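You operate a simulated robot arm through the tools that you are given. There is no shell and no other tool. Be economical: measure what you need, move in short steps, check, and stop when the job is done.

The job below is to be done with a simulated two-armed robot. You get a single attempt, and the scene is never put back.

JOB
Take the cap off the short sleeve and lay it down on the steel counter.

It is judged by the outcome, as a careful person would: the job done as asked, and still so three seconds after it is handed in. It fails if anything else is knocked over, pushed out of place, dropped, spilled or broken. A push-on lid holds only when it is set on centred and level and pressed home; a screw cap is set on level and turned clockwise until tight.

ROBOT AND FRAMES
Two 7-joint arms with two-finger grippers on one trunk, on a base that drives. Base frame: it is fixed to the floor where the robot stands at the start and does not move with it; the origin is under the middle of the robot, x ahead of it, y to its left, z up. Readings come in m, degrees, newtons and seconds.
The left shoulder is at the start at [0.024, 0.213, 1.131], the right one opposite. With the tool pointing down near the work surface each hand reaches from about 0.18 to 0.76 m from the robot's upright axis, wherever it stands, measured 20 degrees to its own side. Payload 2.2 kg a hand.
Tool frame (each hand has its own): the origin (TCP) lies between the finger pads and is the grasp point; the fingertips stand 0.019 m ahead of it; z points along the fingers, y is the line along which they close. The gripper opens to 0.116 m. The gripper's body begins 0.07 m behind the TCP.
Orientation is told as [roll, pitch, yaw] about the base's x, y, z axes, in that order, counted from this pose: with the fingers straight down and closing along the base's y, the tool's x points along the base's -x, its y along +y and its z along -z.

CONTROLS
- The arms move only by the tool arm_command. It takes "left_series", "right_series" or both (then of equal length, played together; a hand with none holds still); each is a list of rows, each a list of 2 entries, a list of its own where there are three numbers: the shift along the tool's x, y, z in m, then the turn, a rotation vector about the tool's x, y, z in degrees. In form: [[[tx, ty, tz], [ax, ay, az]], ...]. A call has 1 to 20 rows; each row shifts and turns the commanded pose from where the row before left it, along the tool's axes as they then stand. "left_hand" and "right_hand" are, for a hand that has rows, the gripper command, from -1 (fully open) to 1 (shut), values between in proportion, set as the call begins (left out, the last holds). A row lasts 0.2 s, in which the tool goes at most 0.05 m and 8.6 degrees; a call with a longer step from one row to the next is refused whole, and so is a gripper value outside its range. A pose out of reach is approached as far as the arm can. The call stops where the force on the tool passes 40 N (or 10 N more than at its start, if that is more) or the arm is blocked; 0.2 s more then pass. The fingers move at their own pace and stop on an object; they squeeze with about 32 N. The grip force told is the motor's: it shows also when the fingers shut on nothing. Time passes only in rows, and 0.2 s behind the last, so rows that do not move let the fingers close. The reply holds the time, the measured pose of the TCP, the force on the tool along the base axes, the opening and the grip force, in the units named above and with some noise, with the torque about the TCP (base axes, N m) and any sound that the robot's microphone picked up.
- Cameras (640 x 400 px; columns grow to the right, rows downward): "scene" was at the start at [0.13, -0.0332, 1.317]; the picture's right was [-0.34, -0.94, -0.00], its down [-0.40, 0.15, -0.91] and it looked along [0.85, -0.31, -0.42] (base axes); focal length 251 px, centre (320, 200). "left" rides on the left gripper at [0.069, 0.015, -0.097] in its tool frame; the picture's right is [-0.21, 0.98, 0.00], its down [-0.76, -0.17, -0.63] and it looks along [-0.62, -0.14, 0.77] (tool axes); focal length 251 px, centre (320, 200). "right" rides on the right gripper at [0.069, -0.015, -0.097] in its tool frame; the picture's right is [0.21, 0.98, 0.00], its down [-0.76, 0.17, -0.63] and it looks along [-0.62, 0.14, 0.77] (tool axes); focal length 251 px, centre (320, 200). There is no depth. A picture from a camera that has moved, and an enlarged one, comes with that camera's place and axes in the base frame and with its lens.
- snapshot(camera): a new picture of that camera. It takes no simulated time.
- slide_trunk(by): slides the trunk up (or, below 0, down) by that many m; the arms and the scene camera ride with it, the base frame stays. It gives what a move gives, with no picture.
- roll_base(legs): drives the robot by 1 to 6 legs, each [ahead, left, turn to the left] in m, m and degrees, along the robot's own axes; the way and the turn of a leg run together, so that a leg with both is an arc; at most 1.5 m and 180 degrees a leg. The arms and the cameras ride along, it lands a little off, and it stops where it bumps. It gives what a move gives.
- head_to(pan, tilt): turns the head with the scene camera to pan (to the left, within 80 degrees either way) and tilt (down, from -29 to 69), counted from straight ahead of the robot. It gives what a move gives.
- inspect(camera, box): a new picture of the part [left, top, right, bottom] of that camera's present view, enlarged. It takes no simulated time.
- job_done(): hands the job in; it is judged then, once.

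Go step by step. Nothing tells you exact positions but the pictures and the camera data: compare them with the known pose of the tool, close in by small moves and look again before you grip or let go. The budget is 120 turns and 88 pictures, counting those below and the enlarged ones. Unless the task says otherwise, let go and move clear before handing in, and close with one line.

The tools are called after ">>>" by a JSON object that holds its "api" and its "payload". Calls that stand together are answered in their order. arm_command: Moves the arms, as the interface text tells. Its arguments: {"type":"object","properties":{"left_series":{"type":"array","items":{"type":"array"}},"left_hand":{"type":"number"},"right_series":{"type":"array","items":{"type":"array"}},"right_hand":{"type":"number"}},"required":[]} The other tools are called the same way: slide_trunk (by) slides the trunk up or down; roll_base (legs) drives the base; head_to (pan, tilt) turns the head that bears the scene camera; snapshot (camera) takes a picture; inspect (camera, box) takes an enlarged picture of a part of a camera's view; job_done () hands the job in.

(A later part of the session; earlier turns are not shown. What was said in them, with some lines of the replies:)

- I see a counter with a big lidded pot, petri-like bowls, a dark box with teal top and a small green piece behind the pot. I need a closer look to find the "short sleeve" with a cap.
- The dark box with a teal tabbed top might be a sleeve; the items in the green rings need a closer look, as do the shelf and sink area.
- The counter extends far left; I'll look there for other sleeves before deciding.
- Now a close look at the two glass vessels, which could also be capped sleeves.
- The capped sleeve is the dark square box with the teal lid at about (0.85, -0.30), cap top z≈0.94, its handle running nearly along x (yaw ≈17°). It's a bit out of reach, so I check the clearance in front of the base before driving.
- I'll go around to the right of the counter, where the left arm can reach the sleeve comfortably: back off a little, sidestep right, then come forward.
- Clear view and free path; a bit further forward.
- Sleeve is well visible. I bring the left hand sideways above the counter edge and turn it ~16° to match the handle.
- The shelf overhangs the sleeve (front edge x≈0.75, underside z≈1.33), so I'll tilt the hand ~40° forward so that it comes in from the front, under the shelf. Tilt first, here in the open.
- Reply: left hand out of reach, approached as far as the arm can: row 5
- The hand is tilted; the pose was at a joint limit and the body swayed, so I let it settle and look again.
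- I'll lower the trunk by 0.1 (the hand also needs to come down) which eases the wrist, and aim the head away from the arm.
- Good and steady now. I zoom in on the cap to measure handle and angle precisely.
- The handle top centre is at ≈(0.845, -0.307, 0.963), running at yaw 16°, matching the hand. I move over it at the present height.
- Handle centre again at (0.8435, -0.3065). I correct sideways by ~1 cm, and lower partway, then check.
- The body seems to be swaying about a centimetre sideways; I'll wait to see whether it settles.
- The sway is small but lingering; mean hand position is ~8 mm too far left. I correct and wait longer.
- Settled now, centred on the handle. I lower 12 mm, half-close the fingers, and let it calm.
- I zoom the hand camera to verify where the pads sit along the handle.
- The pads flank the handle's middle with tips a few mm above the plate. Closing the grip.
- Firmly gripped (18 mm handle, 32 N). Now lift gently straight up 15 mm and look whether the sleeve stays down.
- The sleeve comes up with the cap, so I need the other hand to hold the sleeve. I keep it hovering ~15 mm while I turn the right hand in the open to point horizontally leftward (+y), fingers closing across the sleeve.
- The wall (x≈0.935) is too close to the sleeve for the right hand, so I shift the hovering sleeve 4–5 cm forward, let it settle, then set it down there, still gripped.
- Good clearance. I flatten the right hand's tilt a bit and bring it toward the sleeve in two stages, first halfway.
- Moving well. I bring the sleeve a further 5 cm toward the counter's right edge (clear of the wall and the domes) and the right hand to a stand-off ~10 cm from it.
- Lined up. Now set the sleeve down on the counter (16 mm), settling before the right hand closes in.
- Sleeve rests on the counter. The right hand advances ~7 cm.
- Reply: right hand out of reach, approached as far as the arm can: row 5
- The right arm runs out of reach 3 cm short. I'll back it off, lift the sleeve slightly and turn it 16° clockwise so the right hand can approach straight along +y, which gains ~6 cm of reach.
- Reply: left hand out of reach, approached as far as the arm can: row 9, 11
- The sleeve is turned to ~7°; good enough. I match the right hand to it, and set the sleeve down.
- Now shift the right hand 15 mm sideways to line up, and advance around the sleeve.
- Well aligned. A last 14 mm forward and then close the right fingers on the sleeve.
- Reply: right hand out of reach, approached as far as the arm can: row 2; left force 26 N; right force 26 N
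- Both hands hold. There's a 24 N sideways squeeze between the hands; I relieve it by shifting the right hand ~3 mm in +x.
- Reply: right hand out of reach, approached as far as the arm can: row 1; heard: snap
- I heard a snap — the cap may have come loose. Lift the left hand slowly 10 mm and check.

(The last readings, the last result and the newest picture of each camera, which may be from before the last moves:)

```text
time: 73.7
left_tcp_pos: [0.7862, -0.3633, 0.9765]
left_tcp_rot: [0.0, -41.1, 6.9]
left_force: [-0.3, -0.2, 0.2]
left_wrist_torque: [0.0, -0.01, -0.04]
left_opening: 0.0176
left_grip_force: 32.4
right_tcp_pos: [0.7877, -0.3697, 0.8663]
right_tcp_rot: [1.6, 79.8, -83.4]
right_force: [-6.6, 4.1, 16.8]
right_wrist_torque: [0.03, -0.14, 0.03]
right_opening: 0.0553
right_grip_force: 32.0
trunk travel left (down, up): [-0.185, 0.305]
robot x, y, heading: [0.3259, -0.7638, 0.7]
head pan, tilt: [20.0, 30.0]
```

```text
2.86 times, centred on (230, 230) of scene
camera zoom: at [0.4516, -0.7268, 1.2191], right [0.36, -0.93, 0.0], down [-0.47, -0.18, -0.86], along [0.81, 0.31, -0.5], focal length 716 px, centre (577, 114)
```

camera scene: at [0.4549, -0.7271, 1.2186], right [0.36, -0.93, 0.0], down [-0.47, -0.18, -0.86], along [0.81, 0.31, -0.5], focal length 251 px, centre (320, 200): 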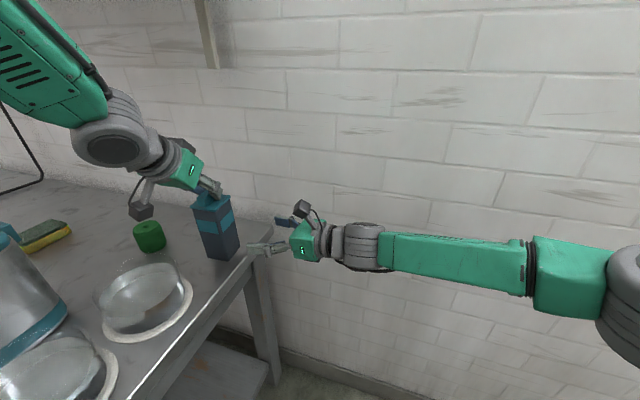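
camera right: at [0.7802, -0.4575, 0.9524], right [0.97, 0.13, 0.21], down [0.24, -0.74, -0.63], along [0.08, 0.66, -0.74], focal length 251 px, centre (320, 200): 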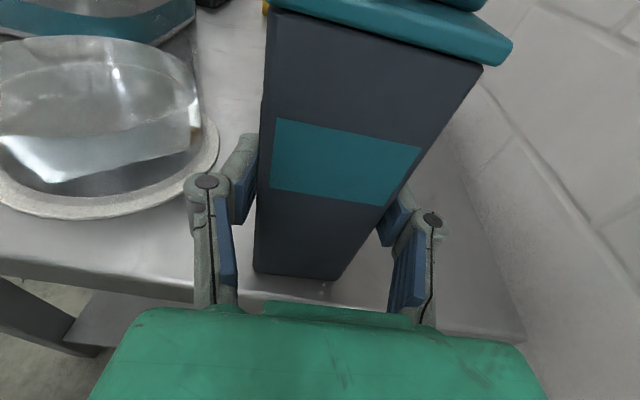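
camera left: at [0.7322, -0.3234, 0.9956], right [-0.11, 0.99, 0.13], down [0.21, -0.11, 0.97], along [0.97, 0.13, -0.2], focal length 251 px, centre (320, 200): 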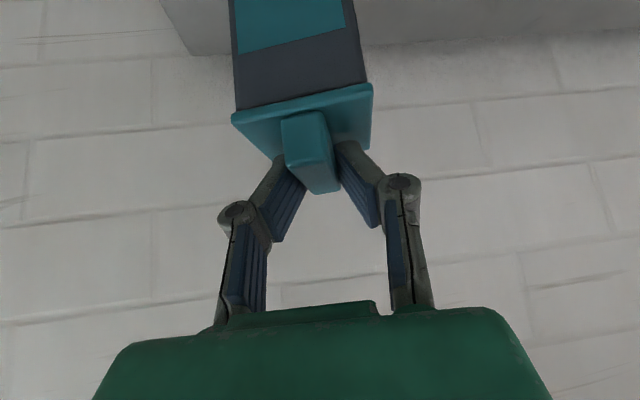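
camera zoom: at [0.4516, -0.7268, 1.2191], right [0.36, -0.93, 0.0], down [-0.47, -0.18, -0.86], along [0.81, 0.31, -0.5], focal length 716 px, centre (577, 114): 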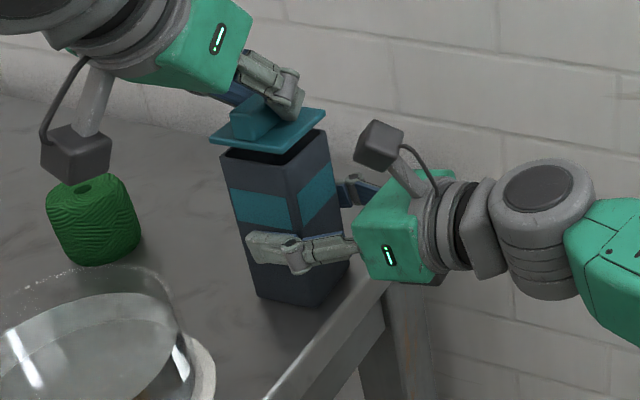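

The cap is off. I lift it clear, and ease the right hand's downward load before releasing the sleeve.

>>> {"api": "arm_command", "payload": {"left_series": [[[-0.009, 0, -0.0104], [0, 0, 0]], [[-0.009, 0, -0.0104], [0, 0, 0]], [[-0.009, 0, -0.0104], [0, 0, 0]], [[-0.009, 0, -0.0104], [0, 0, 0]], [[0, 0, 0], [0, 0, 0]], [[0, 0, 0], [0, 0, 0]], [[0, 0, 0], [0, 0, 0]], [[0, 0, 0], [0, 0, 0]], [[0, 0, 0], [0, 0, 0]]], "right_series": [[[0, 0, 0], [0, 0, 0]], [[0, 0, 0], [0, 0, 0]], [[0, 0, 0], [0, 0, 0]], [[0, 0, 0], [0, 0, 0]], [[0.0008, 0, 0], [0, 0, 0]], [[0.0005, 0, 0], [0, 0, 0]], [[0, 0, 0], [0, 0, 0]], [[0, 0, 0], [0, 0, 0]], [[0, 0, 0], [0, 0, 0]]]}}

>>> {"api": "snapshot", "payload": {"camera": "scene"}}

>>> {"api": "snapshot", "payload": {"camera": "right"}}

```text
time: 75.7
left_tcp_pos: [0.788, -0.3637, 1.0319]
left_tcp_rot: [0.0, -41.0, 6.8]
left_force: [-1.2, 0.3, -0.3]
left_wrist_torque: [-0.02, -0.02, -0.02]
left_opening: 0.0177
left_grip_force: 31.8
right_tcp_pos: [0.7904, -0.3697, 0.8665]
right_tcp_rot: [1.3, 79.6, -83.8]
right_force: [-2.1, -1.2, 4.4]
right_wrist_torque: [-0.16, -0.02, -0.06]
right_opening: 0.0552
right_grip_force: 31.8
trunk travel left (down, up): [-0.185, 0.305]
robot x, y, heading: [0.3268, -0.7649, 0.7]
head pan, tilt: [20.0, 30.0]
```

```text
25 pictures are left
camera scene: at [0.4537, -0.7276, 1.2188], right [0.36, -0.93, 0.0], down [-0.47, -0.18, -0.86], along [0.81, 0.31, -0.5], focal length 251 px, centre (320, 200)
```

scene: 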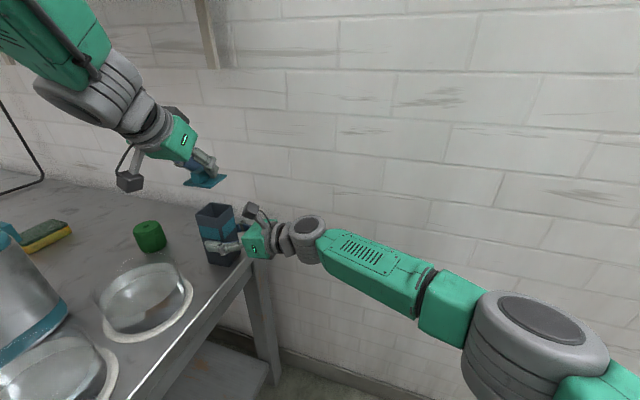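

```text
24 pictures are left
camera right: at [0.7831, -0.4547, 0.9519], right [0.97, 0.12, 0.21], down [0.23, -0.74, -0.63], along [0.08, 0.66, -0.75], focal length 251 px, centre (320, 200)
```

right: 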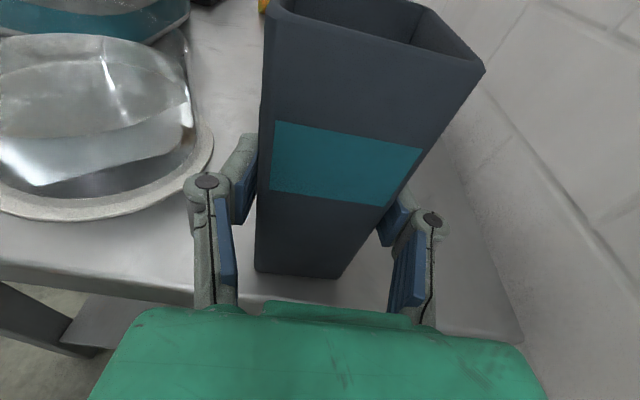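

The sleeve is open and standing. Release it gently with the right hand and withdraw.

>>> {"api": "arm_command", "payload": {"right_series": [[[0, 0, 0], [0, 0, 0]], [[0, 0, 0], [0, 0, 0]], [[0, 0, 0], [0, 0, 0]], [[0, 0, -0.01], [0, 0, 0]], [[0, 0, -0.02], [0, 0, 0]], [[0, 0, -0.02], [0, 0, 0]], [[0, 0, -0.03], [0, 0, 0]], [[0, 0, -0.04], [0, 0, 0]], [[0, 0, -0.04], [0, 0, 0]], [[0, 0, -0.04], [0, 0, 0]]], "right_hand": -0.5}}

>>> {"api": "snapshot", "payload": {"camera": "scene"}}

```text
time: 77.9
left_tcp_pos: [0.7869, -0.3645, 1.0336]
left_tcp_rot: [0.3, -41.1, 6.8]
left_force: [-0.4, 1.3, -0.5]
left_wrist_torque: [0.01, 0.02, 0.0]
left_opening: 0.0179
left_grip_force: 32.2
right_tcp_pos: [0.8074, -0.5659, 0.9044]
right_tcp_rot: [1.0, 79.8, -83.9]
right_force: [-1.2, 0.0, -0.5]
right_wrist_torque: [-0.03, 0.02, -0.01]
right_opening: 0.087
right_grip_force: 0.0
trunk travel left (down, up): [-0.185, 0.305]
robot x, y, heading: [0.3275, -0.7643, 1.0]
head pan, tilt: [20.0, 30.0]
```

```text
23 pictures are left
camera scene: at [0.4546, -0.7306, 1.2188], right [0.36, -0.93, 0.0], down [-0.47, -0.18, -0.86], along [0.81, 0.31, -0.5], focal length 251 px, centre (320, 200)
```

scene: 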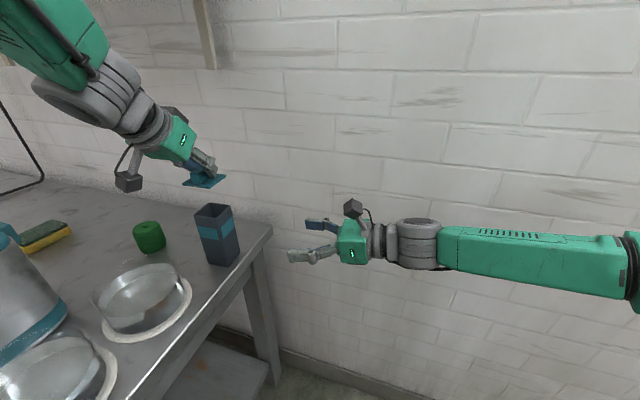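

Sleeve stands undisturbed. Now carry the cap left past the green spool, to the bare counter near (0.83, -0.08).

>>> {"api": "arm_command", "payload": {"left_series": [[[-0.0073, 0.0347, 0.0064], [0, 0, 0]], [[-0.0073, 0.0347, 0.0064], [0, 0, 0]], [[-0.0073, 0.0347, 0.0064], [0, 0, 0]], [[-0.0073, 0.0347, 0.0064], [0, 0, 0]], [[-0.0073, 0.0347, 0.0064], [0, 0, 0]], [[-0.0073, 0.0347, 0.0064], [0, 0, 0]], [[-0.0073, 0.0347, 0.0064], [0, 0, 0]], [[-0.0073, 0.0347, 0.0064], [0, 0, 0]], [[0, 0, 0], [0, 0, 0]], [[0, 0, 0], [0, 0, 0]], [[0, 0, 0], [0, 0, 0]]]}}

>>> {"api": "head_to", "payload": {"pan": 30, "tilt": 30}}

>>> {"api": "snapshot", "payload": {"camera": "scene"}}

>>> {"api": "snapshot", "payload": {"camera": "left"}}

```text
time: 80.3
left_tcp_pos: [0.8319, -0.0771, 1.0312]
left_tcp_rot: [0.0, -41.2, 6.8]
left_force: [0.3, 0.0, 0.6]
left_wrist_torque: [0.02, -0.01, 0.03]
left_opening: 0.0179
left_grip_force: 31.8
right_tcp_pos: [0.8071, -0.5651, 0.9034]
right_tcp_rot: [1.1, 79.6, -83.9]
right_force: [-0.2, 0.7, -0.2]
right_wrist_torque: [-0.01, 0.0, 0.02]
right_opening: 0.0872
right_grip_force: 0.0
trunk travel left (down, up): [-0.185, 0.305]
robot x, y, heading: [0.324, -0.7665, 0.7]
head pan, tilt: [20.0, 30.0]
```

```text
time: 81.0
left_tcp_pos: [0.8319, -0.0769, 1.0298]
left_tcp_rot: [-0.1, -41.0, 6.9]
left_force: [-0.5, -1.0, -0.8]
left_wrist_torque: [0.0, -0.01, -0.03]
left_opening: 0.0178
left_grip_force: 31.9
right_tcp_pos: [0.8083, -0.5646, 0.9043]
right_tcp_rot: [1.2, 79.7, -83.8]
right_force: [0.0, -0.3, 0.2]
right_wrist_torque: [0.03, 0.02, -0.02]
right_opening: 0.0869
right_grip_force: 0.1
trunk travel left (down, up): [-0.185, 0.305]
robot x, y, heading: [0.3283, -0.7617, 0.8]
head pan, tilt: [30.0, 30.0]
```

```text
22 pictures are left
camera scene: at [0.4487, -0.7122, 1.2185], right [0.51, -0.86, 0.0], down [-0.43, -0.26, -0.86], along [0.74, 0.44, -0.5], focal length 251 px, centre (320, 200)
```

scene: 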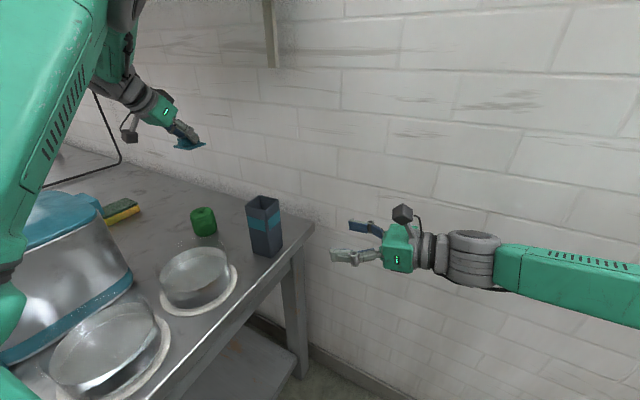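

```text
21 pictures are left
camera left: at [0.7164, -0.0774, 1.0586], right [0.04, 0.99, 0.14], down [0.17, -0.15, 0.97], along [0.98, -0.02, -0.18], focal length 251 px, centre (320, 200)
```

left: 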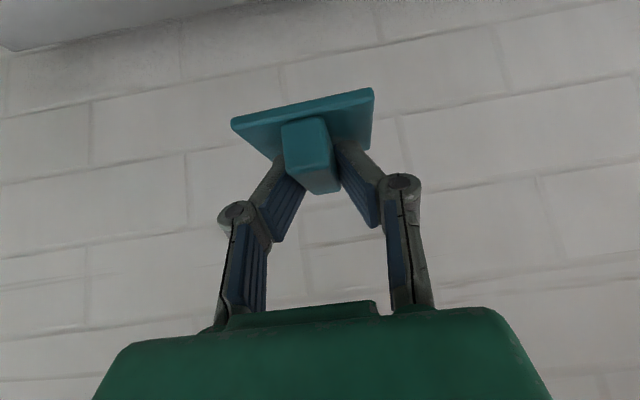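

I shift 5 cm further left to keep clear of the spool, then descend to just above the counter.

>>> {"api": "arm_command", "payload": {"left_series": [[[0, 0.025, 0], [0, 0, 0]], [[0, 0.025, 0], [0, 0, 0]], [[0.0127, 0, 0.0146], [0, 0, 0]], [[0.0127, 0, 0.0146], [0, 0, 0]], [[0.0127, 0, 0.0146], [0, 0, 0]], [[0.0127, 0, 0.0146], [0, 0, 0]], [[0.0127, 0, 0.0146], [0, 0, 0]], [[0.0127, 0, 0.0146], [0, 0, 0]], [[0.0127, 0, 0.0146], [0, 0, 0]], [[0, 0, 0], [0, 0, 0]], [[0, 0, 0], [0, 0, 0]], [[0, 0, 0], [0, 0, 0]]]}}

>>> {"api": "inspect", "payload": {"camera": "scene", "box": [80, 90, 280, 250]}}

>>> {"api": "snapshot", "payload": {"camera": "left"}}

```text
time: 83.6
left_tcp_pos: [0.826, -0.0273, 0.8978]
left_tcp_rot: [0.0, -41.0, 6.7]
left_force: [0.8, -0.1, -0.6]
left_wrist_torque: [-0.02, 0.0, 0.01]
left_opening: 0.0179
left_grip_force: 31.9
right_tcp_pos: [0.8078, -0.5645, 0.9033]
right_tcp_rot: [1.1, 79.6, -83.9]
right_force: [0.4, 0.4, 0.3]
right_wrist_torque: [0.01, 0.01, 0.0]
right_opening: 0.0871
right_grip_force: 0.0
trunk travel left (down, up): [-0.185, 0.305]
robot x, y, heading: [0.3268, -0.7659, 0.9]
head pan, tilt: [30.0, 30.0]
```

```text
2.50 times, centred on (180, 170) of scene
camera zoom: at [0.4488, -0.7118, 1.2185], right [0.51, -0.86, 0.0], down [-0.43, -0.26, -0.86], along [0.74, 0.44, -0.5], focal length 627 px, centre (670, 275)
```

zoom: 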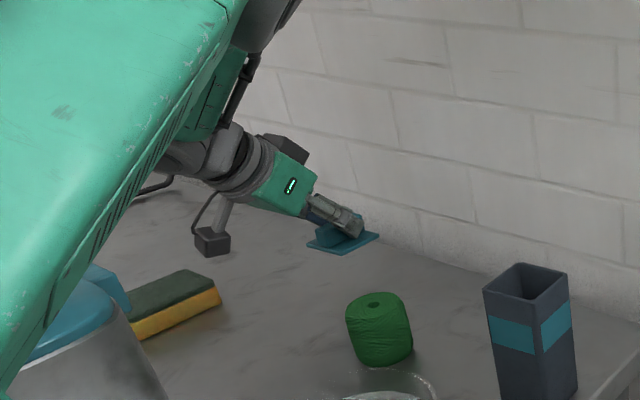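

```text
19 pictures are left
camera left: at [0.7097, -0.0274, 0.9247], right [0.04, 0.99, 0.14], down [0.17, -0.15, 0.97], along [0.98, -0.02, -0.18], focal length 251 px, centre (320, 200)
```

left: 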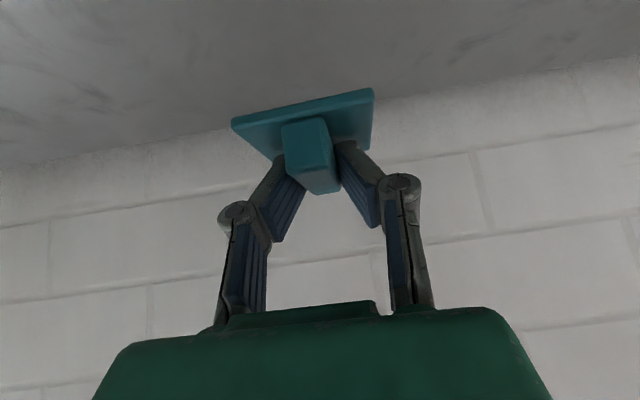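

Clear all around. Lower in small steps, watching force for contact.

>>> {"api": "arm_command", "payload": {"left_series": [[[0.0033, 0, 0.0038], [0, 0, 0]], [[0.0033, 0, 0.0038], [0, 0, 0]], [[0.0033, 0, 0.0038], [0, 0, 0]], [[0.0033, 0, 0.0038], [0, 0, 0]], [[0.0033, 0, 0.0038], [0, 0, 0]], [[0, 0, 0], [0, 0, 0]]]}}

>>> {"api": "arm_command", "payload": {"left_series": [[[0.002, 0, 0.0023], [0, 0, 0]], [[0.002, 0, 0.0023], [0, 0, 0]], [[0, 0, 0], [0, 0, 0]]]}}

>>> {"api": "inspect", "payload": {"camera": "scene", "box": [120, 120, 240, 220]}}

```text
time: 85.0
left_tcp_pos: [0.8268, -0.0284, 0.8713]
left_tcp_rot: [0.1, -41.0, 6.9]
left_force: [-0.3, -1.2, 0.3]
left_wrist_torque: [0.0, 0.0, -0.03]
left_opening: 0.0179
left_grip_force: 32.0
right_tcp_pos: [0.8078, -0.5638, 0.9033]
right_tcp_rot: [1.1, 79.7, -83.7]
right_force: [0.1, 0.3, -0.2]
right_wrist_torque: [-0.02, 0.01, 0.0]
right_opening: 0.0868
right_grip_force: 0.1
trunk travel left (down, up): [-0.185, 0.305]
robot x, y, heading: [0.3253, -0.7672, 0.9]
head pan, tilt: [30.0, 30.0]
```

```text
time: 85.8
left_tcp_pos: [0.8257, -0.0282, 0.8653]
left_tcp_rot: [-0.1, -41.0, 6.8]
left_force: [0.2, 0.4, -0.2]
left_wrist_torque: [-0.02, 0.01, 0.03]
left_opening: 0.0179
left_grip_force: 32.2
right_tcp_pos: [0.8079, -0.5637, 0.9033]
right_tcp_rot: [1.1, 79.6, -83.9]
right_force: [-0.2, -0.4, -1.3]
right_wrist_torque: [0.0, 0.02, -0.03]
right_opening: 0.0869
right_grip_force: 0.1
trunk travel left (down, up): [-0.185, 0.305]
robot x, y, heading: [0.3286, -0.7626, 0.9]
head pan, tilt: [30.0, 30.0]
```

```text
4.00 times, centred on (180, 170) of scene
camera zoom: at [0.4488, -0.7118, 1.2185], right [0.51, -0.86, 0.0], down [-0.43, -0.26, -0.86], along [0.74, 0.44, -0.5], focal length 1003 px, centre (880, 320)
```

zoom: 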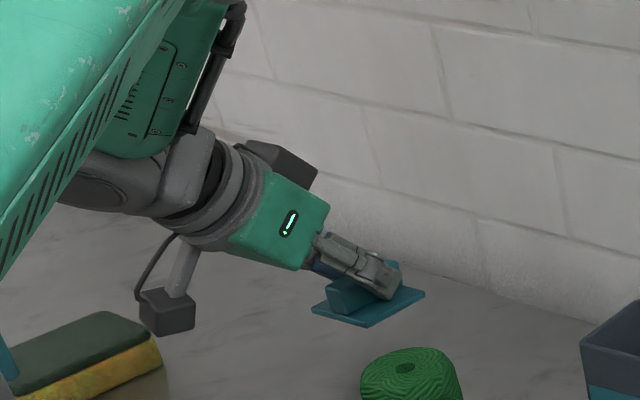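

Not yet in contact; continue a few mm at a time.

>>> {"api": "arm_command", "payload": {"left_series": [[[0.002, 0, 0.0023], [0, 0, 0]], [[0.002, 0, 0.0023], [0, 0, 0]], [[0, 0, 0], [0, 0, 0]]]}}

>>> {"api": "arm_command", "payload": {"left_series": [[[0.002, 0, 0.0023], [0, 0, 0]], [[0, 0, 0], [0, 0, 0]]]}}

>>> {"api": "arm_command", "payload": {"left_series": [[[0.001, 0, 0.0012], [0, 0, 0]], [[0, 0, 0], [0, 0, 0]]]}}

```text
time: 86.6
left_tcp_pos: [0.8252, -0.0285, 0.8601]
left_tcp_rot: [0.1, -40.9, 6.8]
left_force: [-0.2, -0.3, 1.4]
left_wrist_torque: [-0.02, -0.01, 0.06]
left_opening: 0.0179
left_grip_force: 32.0
right_tcp_pos: [0.8067, -0.5641, 0.9035]
right_tcp_rot: [1.1, 79.7, -84.0]
right_force: [1.1, -0.4, -0.4]
right_wrist_torque: [0.01, 0.0, -0.02]
right_opening: 0.0869
right_grip_force: 0.0
trunk travel left (down, up): [-0.185, 0.305]
robot x, y, heading: [0.3291, -0.7666, 1.0]
head pan, tilt: [30.0, 30.0]
```

```text
time: 87.2
left_tcp_pos: [0.8257, -0.0282, 0.8564]
left_tcp_rot: [-0.1, -41.1, 7.0]
left_force: [1.3, -0.8, -0.2]
left_wrist_torque: [-0.03, 0.0, 0.03]
left_opening: 0.0179
left_grip_force: 31.5
right_tcp_pos: [0.8076, -0.5644, 0.9035]
right_tcp_rot: [1.0, 79.7, -83.9]
right_force: [0.2, -0.3, 0.1]
right_wrist_torque: [-0.01, 0.0, -0.01]
right_opening: 0.0871
right_grip_force: 0.0
trunk travel left (down, up): [-0.185, 0.305]
robot x, y, heading: [0.3278, -0.7633, 0.7]
head pan, tilt: [30.0, 30.0]
```

```text
time: 87.8
left_tcp_pos: [0.8259, -0.0276, 0.8537]
left_tcp_rot: [-0.1, -40.9, 6.9]
left_force: [0.4, 0.1, 0.6]
left_wrist_torque: [-0.01, -0.01, -0.01]
left_opening: 0.0177
left_grip_force: 32.0
right_tcp_pos: [0.8084, -0.5644, 0.9033]
right_tcp_rot: [1.1, 79.8, -83.9]
right_force: [0.0, 0.1, -1.1]
right_wrist_torque: [-0.01, -0.02, 0.0]
right_opening: 0.0872
right_grip_force: 0.0
trunk travel left (down, up): [-0.185, 0.305]
robot x, y, heading: [0.325, -0.7611, 1.0]
head pan, tilt: [30.0, 30.0]
```

>>> {"api": "arm_command", "payload": {"left_series": [[[0.0016, 0, 0.0019], [0, 0, 0]], [[0, 0, 0], [0, 0, 0]]]}}

>>> {"api": "arm_command", "payload": {"left_series": [[[0.0016, 0, 0.0019], [0, 0, 0]], [[0, 0, 0], [0, 0, 0]]]}}

>>> {"api": "inspect", "payload": {"camera": "scene", "box": [160, 140, 260, 220]}}

>>> {"api": "inspect", "payload": {"camera": "left", "box": [200, 60, 420, 200]}}

```text
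time: 88.4
left_tcp_pos: [0.8257, -0.0285, 0.8525]
left_tcp_rot: [-0.1, -41.0, 6.9]
left_force: [0.6, 0.6, 1.0]
left_wrist_torque: [-0.03, 0.02, 0.0]
left_opening: 0.0179
left_grip_force: 31.8
right_tcp_pos: [0.8076, -0.5646, 0.9043]
right_tcp_rot: [1.1, 79.7, -83.9]
right_force: [0.1, -0.5, 0.2]
right_wrist_torque: [-0.02, -0.02, -0.01]
right_opening: 0.0867
right_grip_force: 0.1
trunk travel left (down, up): [-0.185, 0.305]
robot x, y, heading: [0.3273, -0.7653, 0.6]
head pan, tilt: [30.0, 30.0]
```

```text
time: 89.0
left_tcp_pos: [0.8251, -0.0282, 0.8494]
left_tcp_rot: [0.0, -41.0, 7.0]
left_force: [0.0, -0.1, -0.2]
left_wrist_torque: [0.02, -0.02, -0.04]
left_opening: 0.018
left_grip_force: 32.2
right_tcp_pos: [0.8074, -0.5644, 0.9037]
right_tcp_rot: [1.1, 79.7, -83.9]
right_force: [-0.2, -0.6, 0.7]
right_wrist_torque: [-0.03, -0.01, 0.02]
right_opening: 0.0869
right_grip_force: 0.0
trunk travel left (down, up): [-0.185, 0.305]
robot x, y, heading: [0.327, -0.7643, 0.6]
head pan, tilt: [30.0, 30.0]
```

```text
5.00 times, centred on (210, 180) of scene
camera zoom: at [0.4488, -0.7118, 1.2185], right [0.51, -0.86, 0.0], down [-0.43, -0.26, -0.86], along [0.74, 0.44, -0.5], focal length 1253 px, centre (870, 300)
```

zoom: 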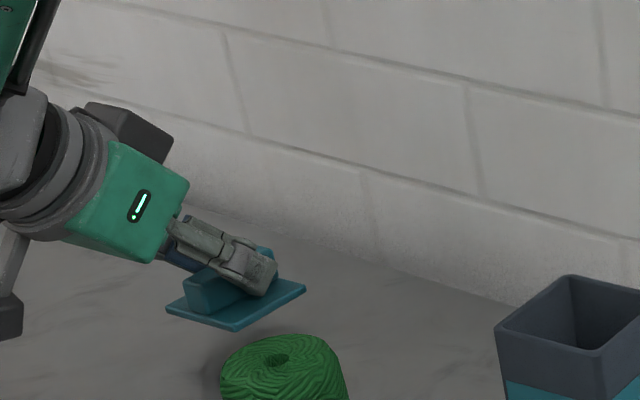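

```text
2.86 times, centred on (310, 130) of left
camera zoom: at [0.7093, -0.0283, 0.8772], right [0.04, 0.99, 0.14], down [0.17, -0.15, 0.97], along [0.98, -0.02, -0.18], focal length 718 px, centre (349, 400)
```

zoom: 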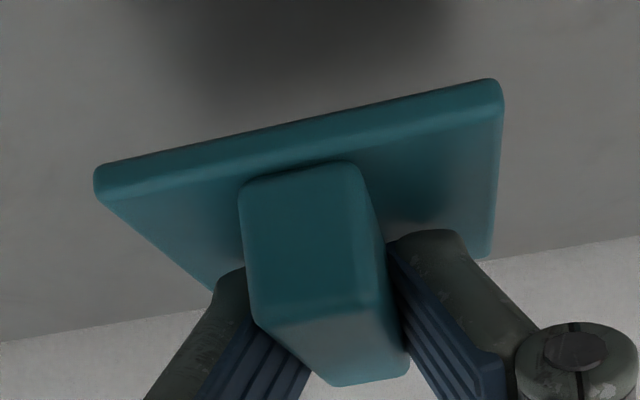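

Shadow shows a small gap remaining; continue.

>>> {"api": "arm_command", "payload": {"left_series": [[[0.0016, 0, 0.0019], [0, 0, 0]], [[0, 0, 0], [0, 0, 0]]]}}

>>> {"api": "arm_command", "payload": {"left_series": [[[0.0013, 0, 0.0015], [0, 0, 0]], [[0, 0, 0], [0, 0, 0]]]}}

>>> {"api": "arm_command", "payload": {"left_series": [[[0.0013, 0, 0.0015], [0, 0, 0]], [[0, 0, 0], [0, 0, 0]]]}}

```text
time: 89.6
left_tcp_pos: [0.8257, -0.029, 0.8474]
left_tcp_rot: [0.0, -41.0, 6.8]
left_force: [-0.6, 0.8, -0.1]
left_wrist_torque: [0.04, -0.03, 0.04]
left_opening: 0.0178
left_grip_force: 32.3
right_tcp_pos: [0.8082, -0.5638, 0.9029]
right_tcp_rot: [1.1, 79.6, -83.8]
right_force: [-0.5, -0.3, -0.6]
right_wrist_torque: [0.02, -0.03, 0.0]
right_opening: 0.0868
right_grip_force: 0.0
trunk travel left (down, up): [-0.185, 0.305]
robot x, y, heading: [0.3284, -0.7631, 0.8]
head pan, tilt: [30.0, 30.0]
```

```text
time: 90.2
left_tcp_pos: [0.8259, -0.0286, 0.8434]
left_tcp_rot: [0.1, -41.1, 6.9]
left_force: [0.7, 0.1, 0.3]
left_wrist_torque: [0.01, -0.03, 0.01]
left_opening: 0.0177
left_grip_force: 32.1
right_tcp_pos: [0.8076, -0.5635, 0.9025]
right_tcp_rot: [1.1, 79.8, -83.7]
right_force: [0.1, 0.1, 0.5]
right_wrist_torque: [0.0, 0.02, 0.0]
right_opening: 0.0868
right_grip_force: 0.0
trunk travel left (down, up): [-0.185, 0.305]
robot x, y, heading: [0.3286, -0.7656, 1.2]
head pan, tilt: [30.0, 30.0]
```

```text
time: 90.8
left_tcp_pos: [0.8266, -0.0272, 0.8437]
left_tcp_rot: [0.1, -41.0, 6.8]
left_force: [-0.4, 1.0, 0.7]
left_wrist_torque: [-0.01, 0.01, 0.01]
left_opening: 0.0182
left_grip_force: 32.0
right_tcp_pos: [0.8073, -0.5632, 0.9034]
right_tcp_rot: [1.1, 79.8, -83.8]
right_force: [-0.1, 0.2, 0.1]
right_wrist_torque: [0.03, 0.03, 0.02]
right_opening: 0.087
right_grip_force: 0.0
trunk travel left (down, up): [-0.185, 0.305]
robot x, y, heading: [0.3285, -0.7648, 0.6]
head pan, tilt: [30.0, 30.0]
```

>>> {"api": "arm_command", "payload": {"left_series": [[[0.0013, 0, 0.0015], [0, 0, 0]], [[0.0013, 0, 0.0015], [0, 0, 0]], [[0, 0, 0], [0, 0, 0]]]}}

>>> {"api": "arm_command", "payload": {"left_series": [[[0.0013, 0, 0.0015], [0, 0, 0]], [[0, 0, 0], [0, 0, 0]]]}}

>>> {"api": "inspect", "payload": {"camera": "left", "box": [200, 60, 420, 200]}}

>>> {"api": "inspect", "payload": {"camera": "scene", "box": [160, 140, 260, 220]}}

```text
time: 91.6
left_tcp_pos: [0.8268, -0.0278, 0.8383]
left_tcp_rot: [-0.1, -41.0, 6.7]
left_force: [0.0, -0.2, 0.2]
left_wrist_torque: [-0.02, -0.01, 0.0]
left_opening: 0.018
left_grip_force: 31.7
right_tcp_pos: [0.8084, -0.5642, 0.9038]
right_tcp_rot: [1.1, 79.7, -83.7]
right_force: [0.8, 0.8, -0.5]
right_wrist_torque: [0.0, 0.01, 0.0]
right_opening: 0.0872
right_grip_force: 0.1
trunk travel left (down, up): [-0.185, 0.305]
robot x, y, heading: [0.325, -0.7615, 0.9]
head pan, tilt: [30.0, 30.0]
```

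```text
time: 92.2
left_tcp_pos: [0.8268, -0.0277, 0.8377]
left_tcp_rot: [0.1, -41.0, 6.9]
left_force: [-1.0, 0.1, 0.0]
left_wrist_torque: [0.01, 0.01, 0.0]
left_opening: 0.0177
left_grip_force: 31.8
right_tcp_pos: [0.8083, -0.5645, 0.9042]
right_tcp_rot: [1.2, 79.8, -83.7]
right_force: [1.2, 0.5, 0.2]
right_wrist_torque: [0.0, 0.01, -0.02]
right_opening: 0.087
right_grip_force: 0.0
trunk travel left (down, up): [-0.185, 0.305]
robot x, y, heading: [0.3265, -0.7644, 0.5]
head pan, tilt: [30.0, 30.0]
```

```text
2.86 times, centred on (310, 130) of left
camera zoom: at [0.7098, -0.0283, 0.8646], right [0.04, 0.99, 0.14], down [0.17, -0.15, 0.97], along [0.98, -0.02, -0.18], focal length 718 px, centre (349, 400)
```

zoom: 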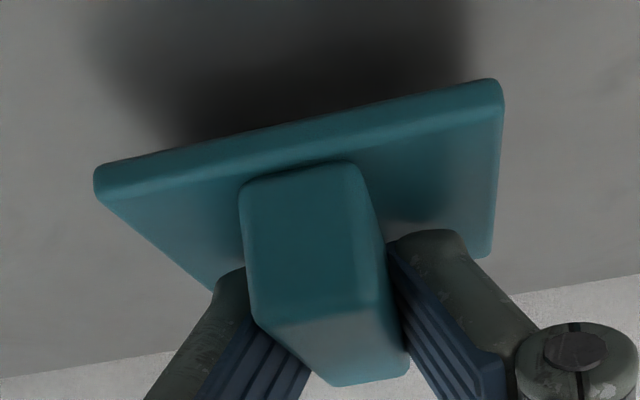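

```text
5.00 times, centred on (210, 180) of scene
camera zoom: at [0.4488, -0.7118, 1.2185], right [0.51, -0.86, 0.0], down [-0.43, -0.26, -0.86], along [0.74, 0.44, -0.5], focal length 1253 px, centre (870, 300)
```

zoom: 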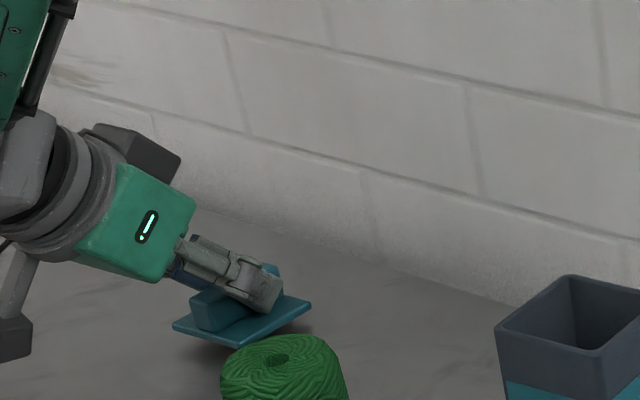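

Closer, shadow tightening; keep going.

>>> {"api": "arm_command", "payload": {"left_series": [[[0.0013, 0, 0.0015], [0, 0, 0]], [[0.0013, 0, 0.0015], [0, 0, 0]], [[0, 0, 0], [0, 0, 0]]]}}

>>> {"api": "arm_command", "payload": {"left_series": [[[0.0013, 0, 0.0015], [0, 0, 0]], [[0, 0, 0], [0, 0, 0]]]}}

>>> {"api": "arm_command", "payload": {"left_series": [[[0.0013, 0, 0.0015], [0, 0, 0]], [[0, 0, 0], [0, 0, 0]]]}}

>>> {"api": "inspect", "payload": {"camera": "left", "box": [200, 60, 420, 200]}}

```text
time: 93.0
left_tcp_pos: [0.8263, -0.0287, 0.8324]
left_tcp_rot: [0.0, -41.0, 6.8]
left_force: [-0.1, -0.3, -1.4]
left_wrist_torque: [0.0, -0.02, 0.02]
left_opening: 0.0179
left_grip_force: 32.3
right_tcp_pos: [0.8093, -0.5636, 0.9026]
right_tcp_rot: [1.0, 79.7, -83.9]
right_force: [0.5, -0.6, 0.3]
right_wrist_torque: [-0.02, -0.03, 0.0]
right_opening: 0.0871
right_grip_force: 0.0
trunk travel left (down, up): [-0.185, 0.305]
robot x, y, heading: [0.3249, -0.7634, 0.7]
head pan, tilt: [30.0, 30.0]
```

```text
time: 93.6
left_tcp_pos: [0.8259, -0.0281, 0.8297]
left_tcp_rot: [0.1, -41.1, 6.8]
left_force: [0.4, -0.8, -0.4]
left_wrist_torque: [0.0, 0.0, 0.0]
left_opening: 0.018
left_grip_force: 32.0
right_tcp_pos: [0.8071, -0.564, 0.9025]
right_tcp_rot: [1.1, 79.7, -83.8]
right_force: [1.0, 0.4, -0.3]
right_wrist_torque: [-0.01, 0.03, 0.0]
right_opening: 0.0869
right_grip_force: 0.0
trunk travel left (down, up): [-0.185, 0.305]
robot x, y, heading: [0.3277, -0.763, 0.9]
head pan, tilt: [30.0, 30.0]
```

```text
time: 94.2
left_tcp_pos: [0.8256, -0.0282, 0.8284]
left_tcp_rot: [0.2, -41.2, 6.8]
left_force: [0.6, 0.3, 3.1]
left_wrist_torque: [-0.04, -0.1, 0.03]
left_opening: 0.018
left_grip_force: 31.6
right_tcp_pos: [0.8075, -0.5652, 0.9044]
right_tcp_rot: [1.2, 79.7, -83.8]
right_force: [0.2, -0.1, 1.1]
right_wrist_torque: [0.0, 0.02, -0.02]
right_opening: 0.0868
right_grip_force: 0.0
trunk travel left (down, up): [-0.185, 0.305]
robot x, y, heading: [0.3237, -0.7627, 0.8]
head pan, tilt: [30.0, 30.0]
```

```text
2.86 times, centred on (310, 130) of left
camera zoom: at [0.7099, -0.028, 0.8566], right [0.04, 0.99, 0.14], down [0.17, -0.15, 0.97], along [0.98, -0.02, -0.18], focal length 718 px, centre (349, 400)
```

zoom: 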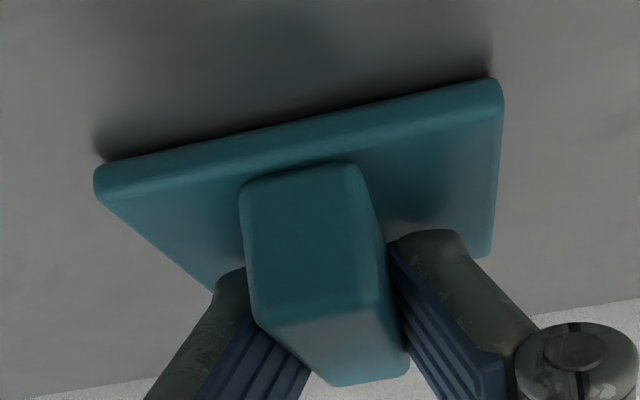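

Contact felt (≈3 N): the cap rests on the counter. Open the fingers and back straight up.

>>> {"api": "arm_command", "payload": {"left_series": [[[0, 0, 0], [0, 0, 0]], [[0, 0, 0], [0, 0, 0]], [[0, 0, 0], [0, 0, 0]], [[-0.0066, 0, -0.0076], [0, 0, 0]], [[-0.0066, 0, -0.0076], [0, 0, 0]], [[-0.013, 0, -0.015], [0, 0, 0]], [[-0.02, 0, -0.023], [0, 0, 0]], [[-0.02, 0, -0.023], [0, 0, 0]], [[-0.02, 0, -0.023], [0, 0, 0]], [[0, 0, 0], [0, 0, 0]]], "left_hand": 0.1}}

>>> {"api": "snapshot", "payload": {"camera": "scene"}}

>>> {"api": "inspect", "payload": {"camera": "scene", "box": [140, 120, 320, 270]}}

```text
time: 96.4
left_tcp_pos: [0.8262, -0.0288, 0.9587]
left_tcp_rot: [0.0, -40.9, 6.8]
left_force: [0.5, 0.8, -0.3]
left_wrist_torque: [0.0, -0.03, -0.02]
left_opening: 0.0522
left_grip_force: 0.1
right_tcp_pos: [0.8089, -0.5649, 0.9041]
right_tcp_rot: [1.0, 79.7, -84.1]
right_force: [0.7, 0.2, -0.4]
right_wrist_torque: [-0.01, 0.02, -0.01]
right_opening: 0.087
right_grip_force: 0.1
trunk travel left (down, up): [-0.185, 0.305]
robot x, y, heading: [0.3247, -0.7639, 1.0]
head pan, tilt: [30.0, 30.0]
```

```text
12 pictures are left
camera scene: at [0.449, -0.7121, 1.2184], right [0.51, -0.86, 0.0], down [-0.43, -0.26, -0.86], along [0.74, 0.44, -0.5], focal length 251 px, centre (320, 200)
```

scene: 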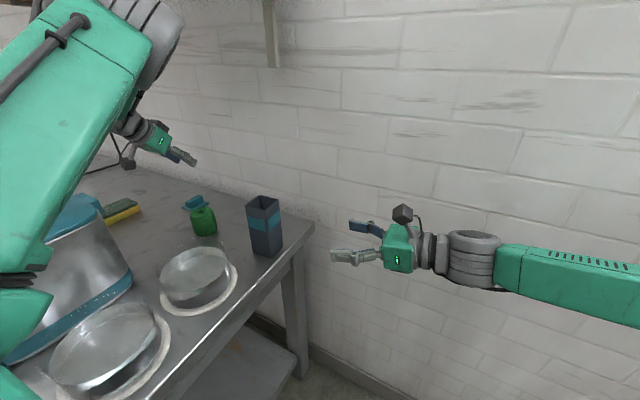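

```text
2.67 times, centred on (230, 195) of scene
camera zoom: at [0.449, -0.7121, 1.2184], right [0.51, -0.86, 0.0], down [-0.43, -0.26, -0.86], along [0.74, 0.44, -0.5], focal length 668 px, centre (560, 213)
```

zoom: 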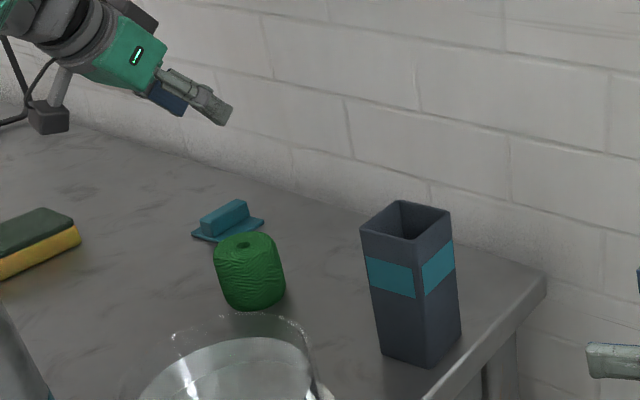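

The cap lies flat on the counter behind the spool. The open sleeve stands upright, nothing else moved and both hands are clear.

>>> {"api": "job_done", "payload": {}}

```text
The job is handed in.
```

I took the cap off the short sleeve and laid it flat on the steel counter; the open sleeve stands upright beside it, about 8 cm from where it started because I had to shift it to reach it with both hands.
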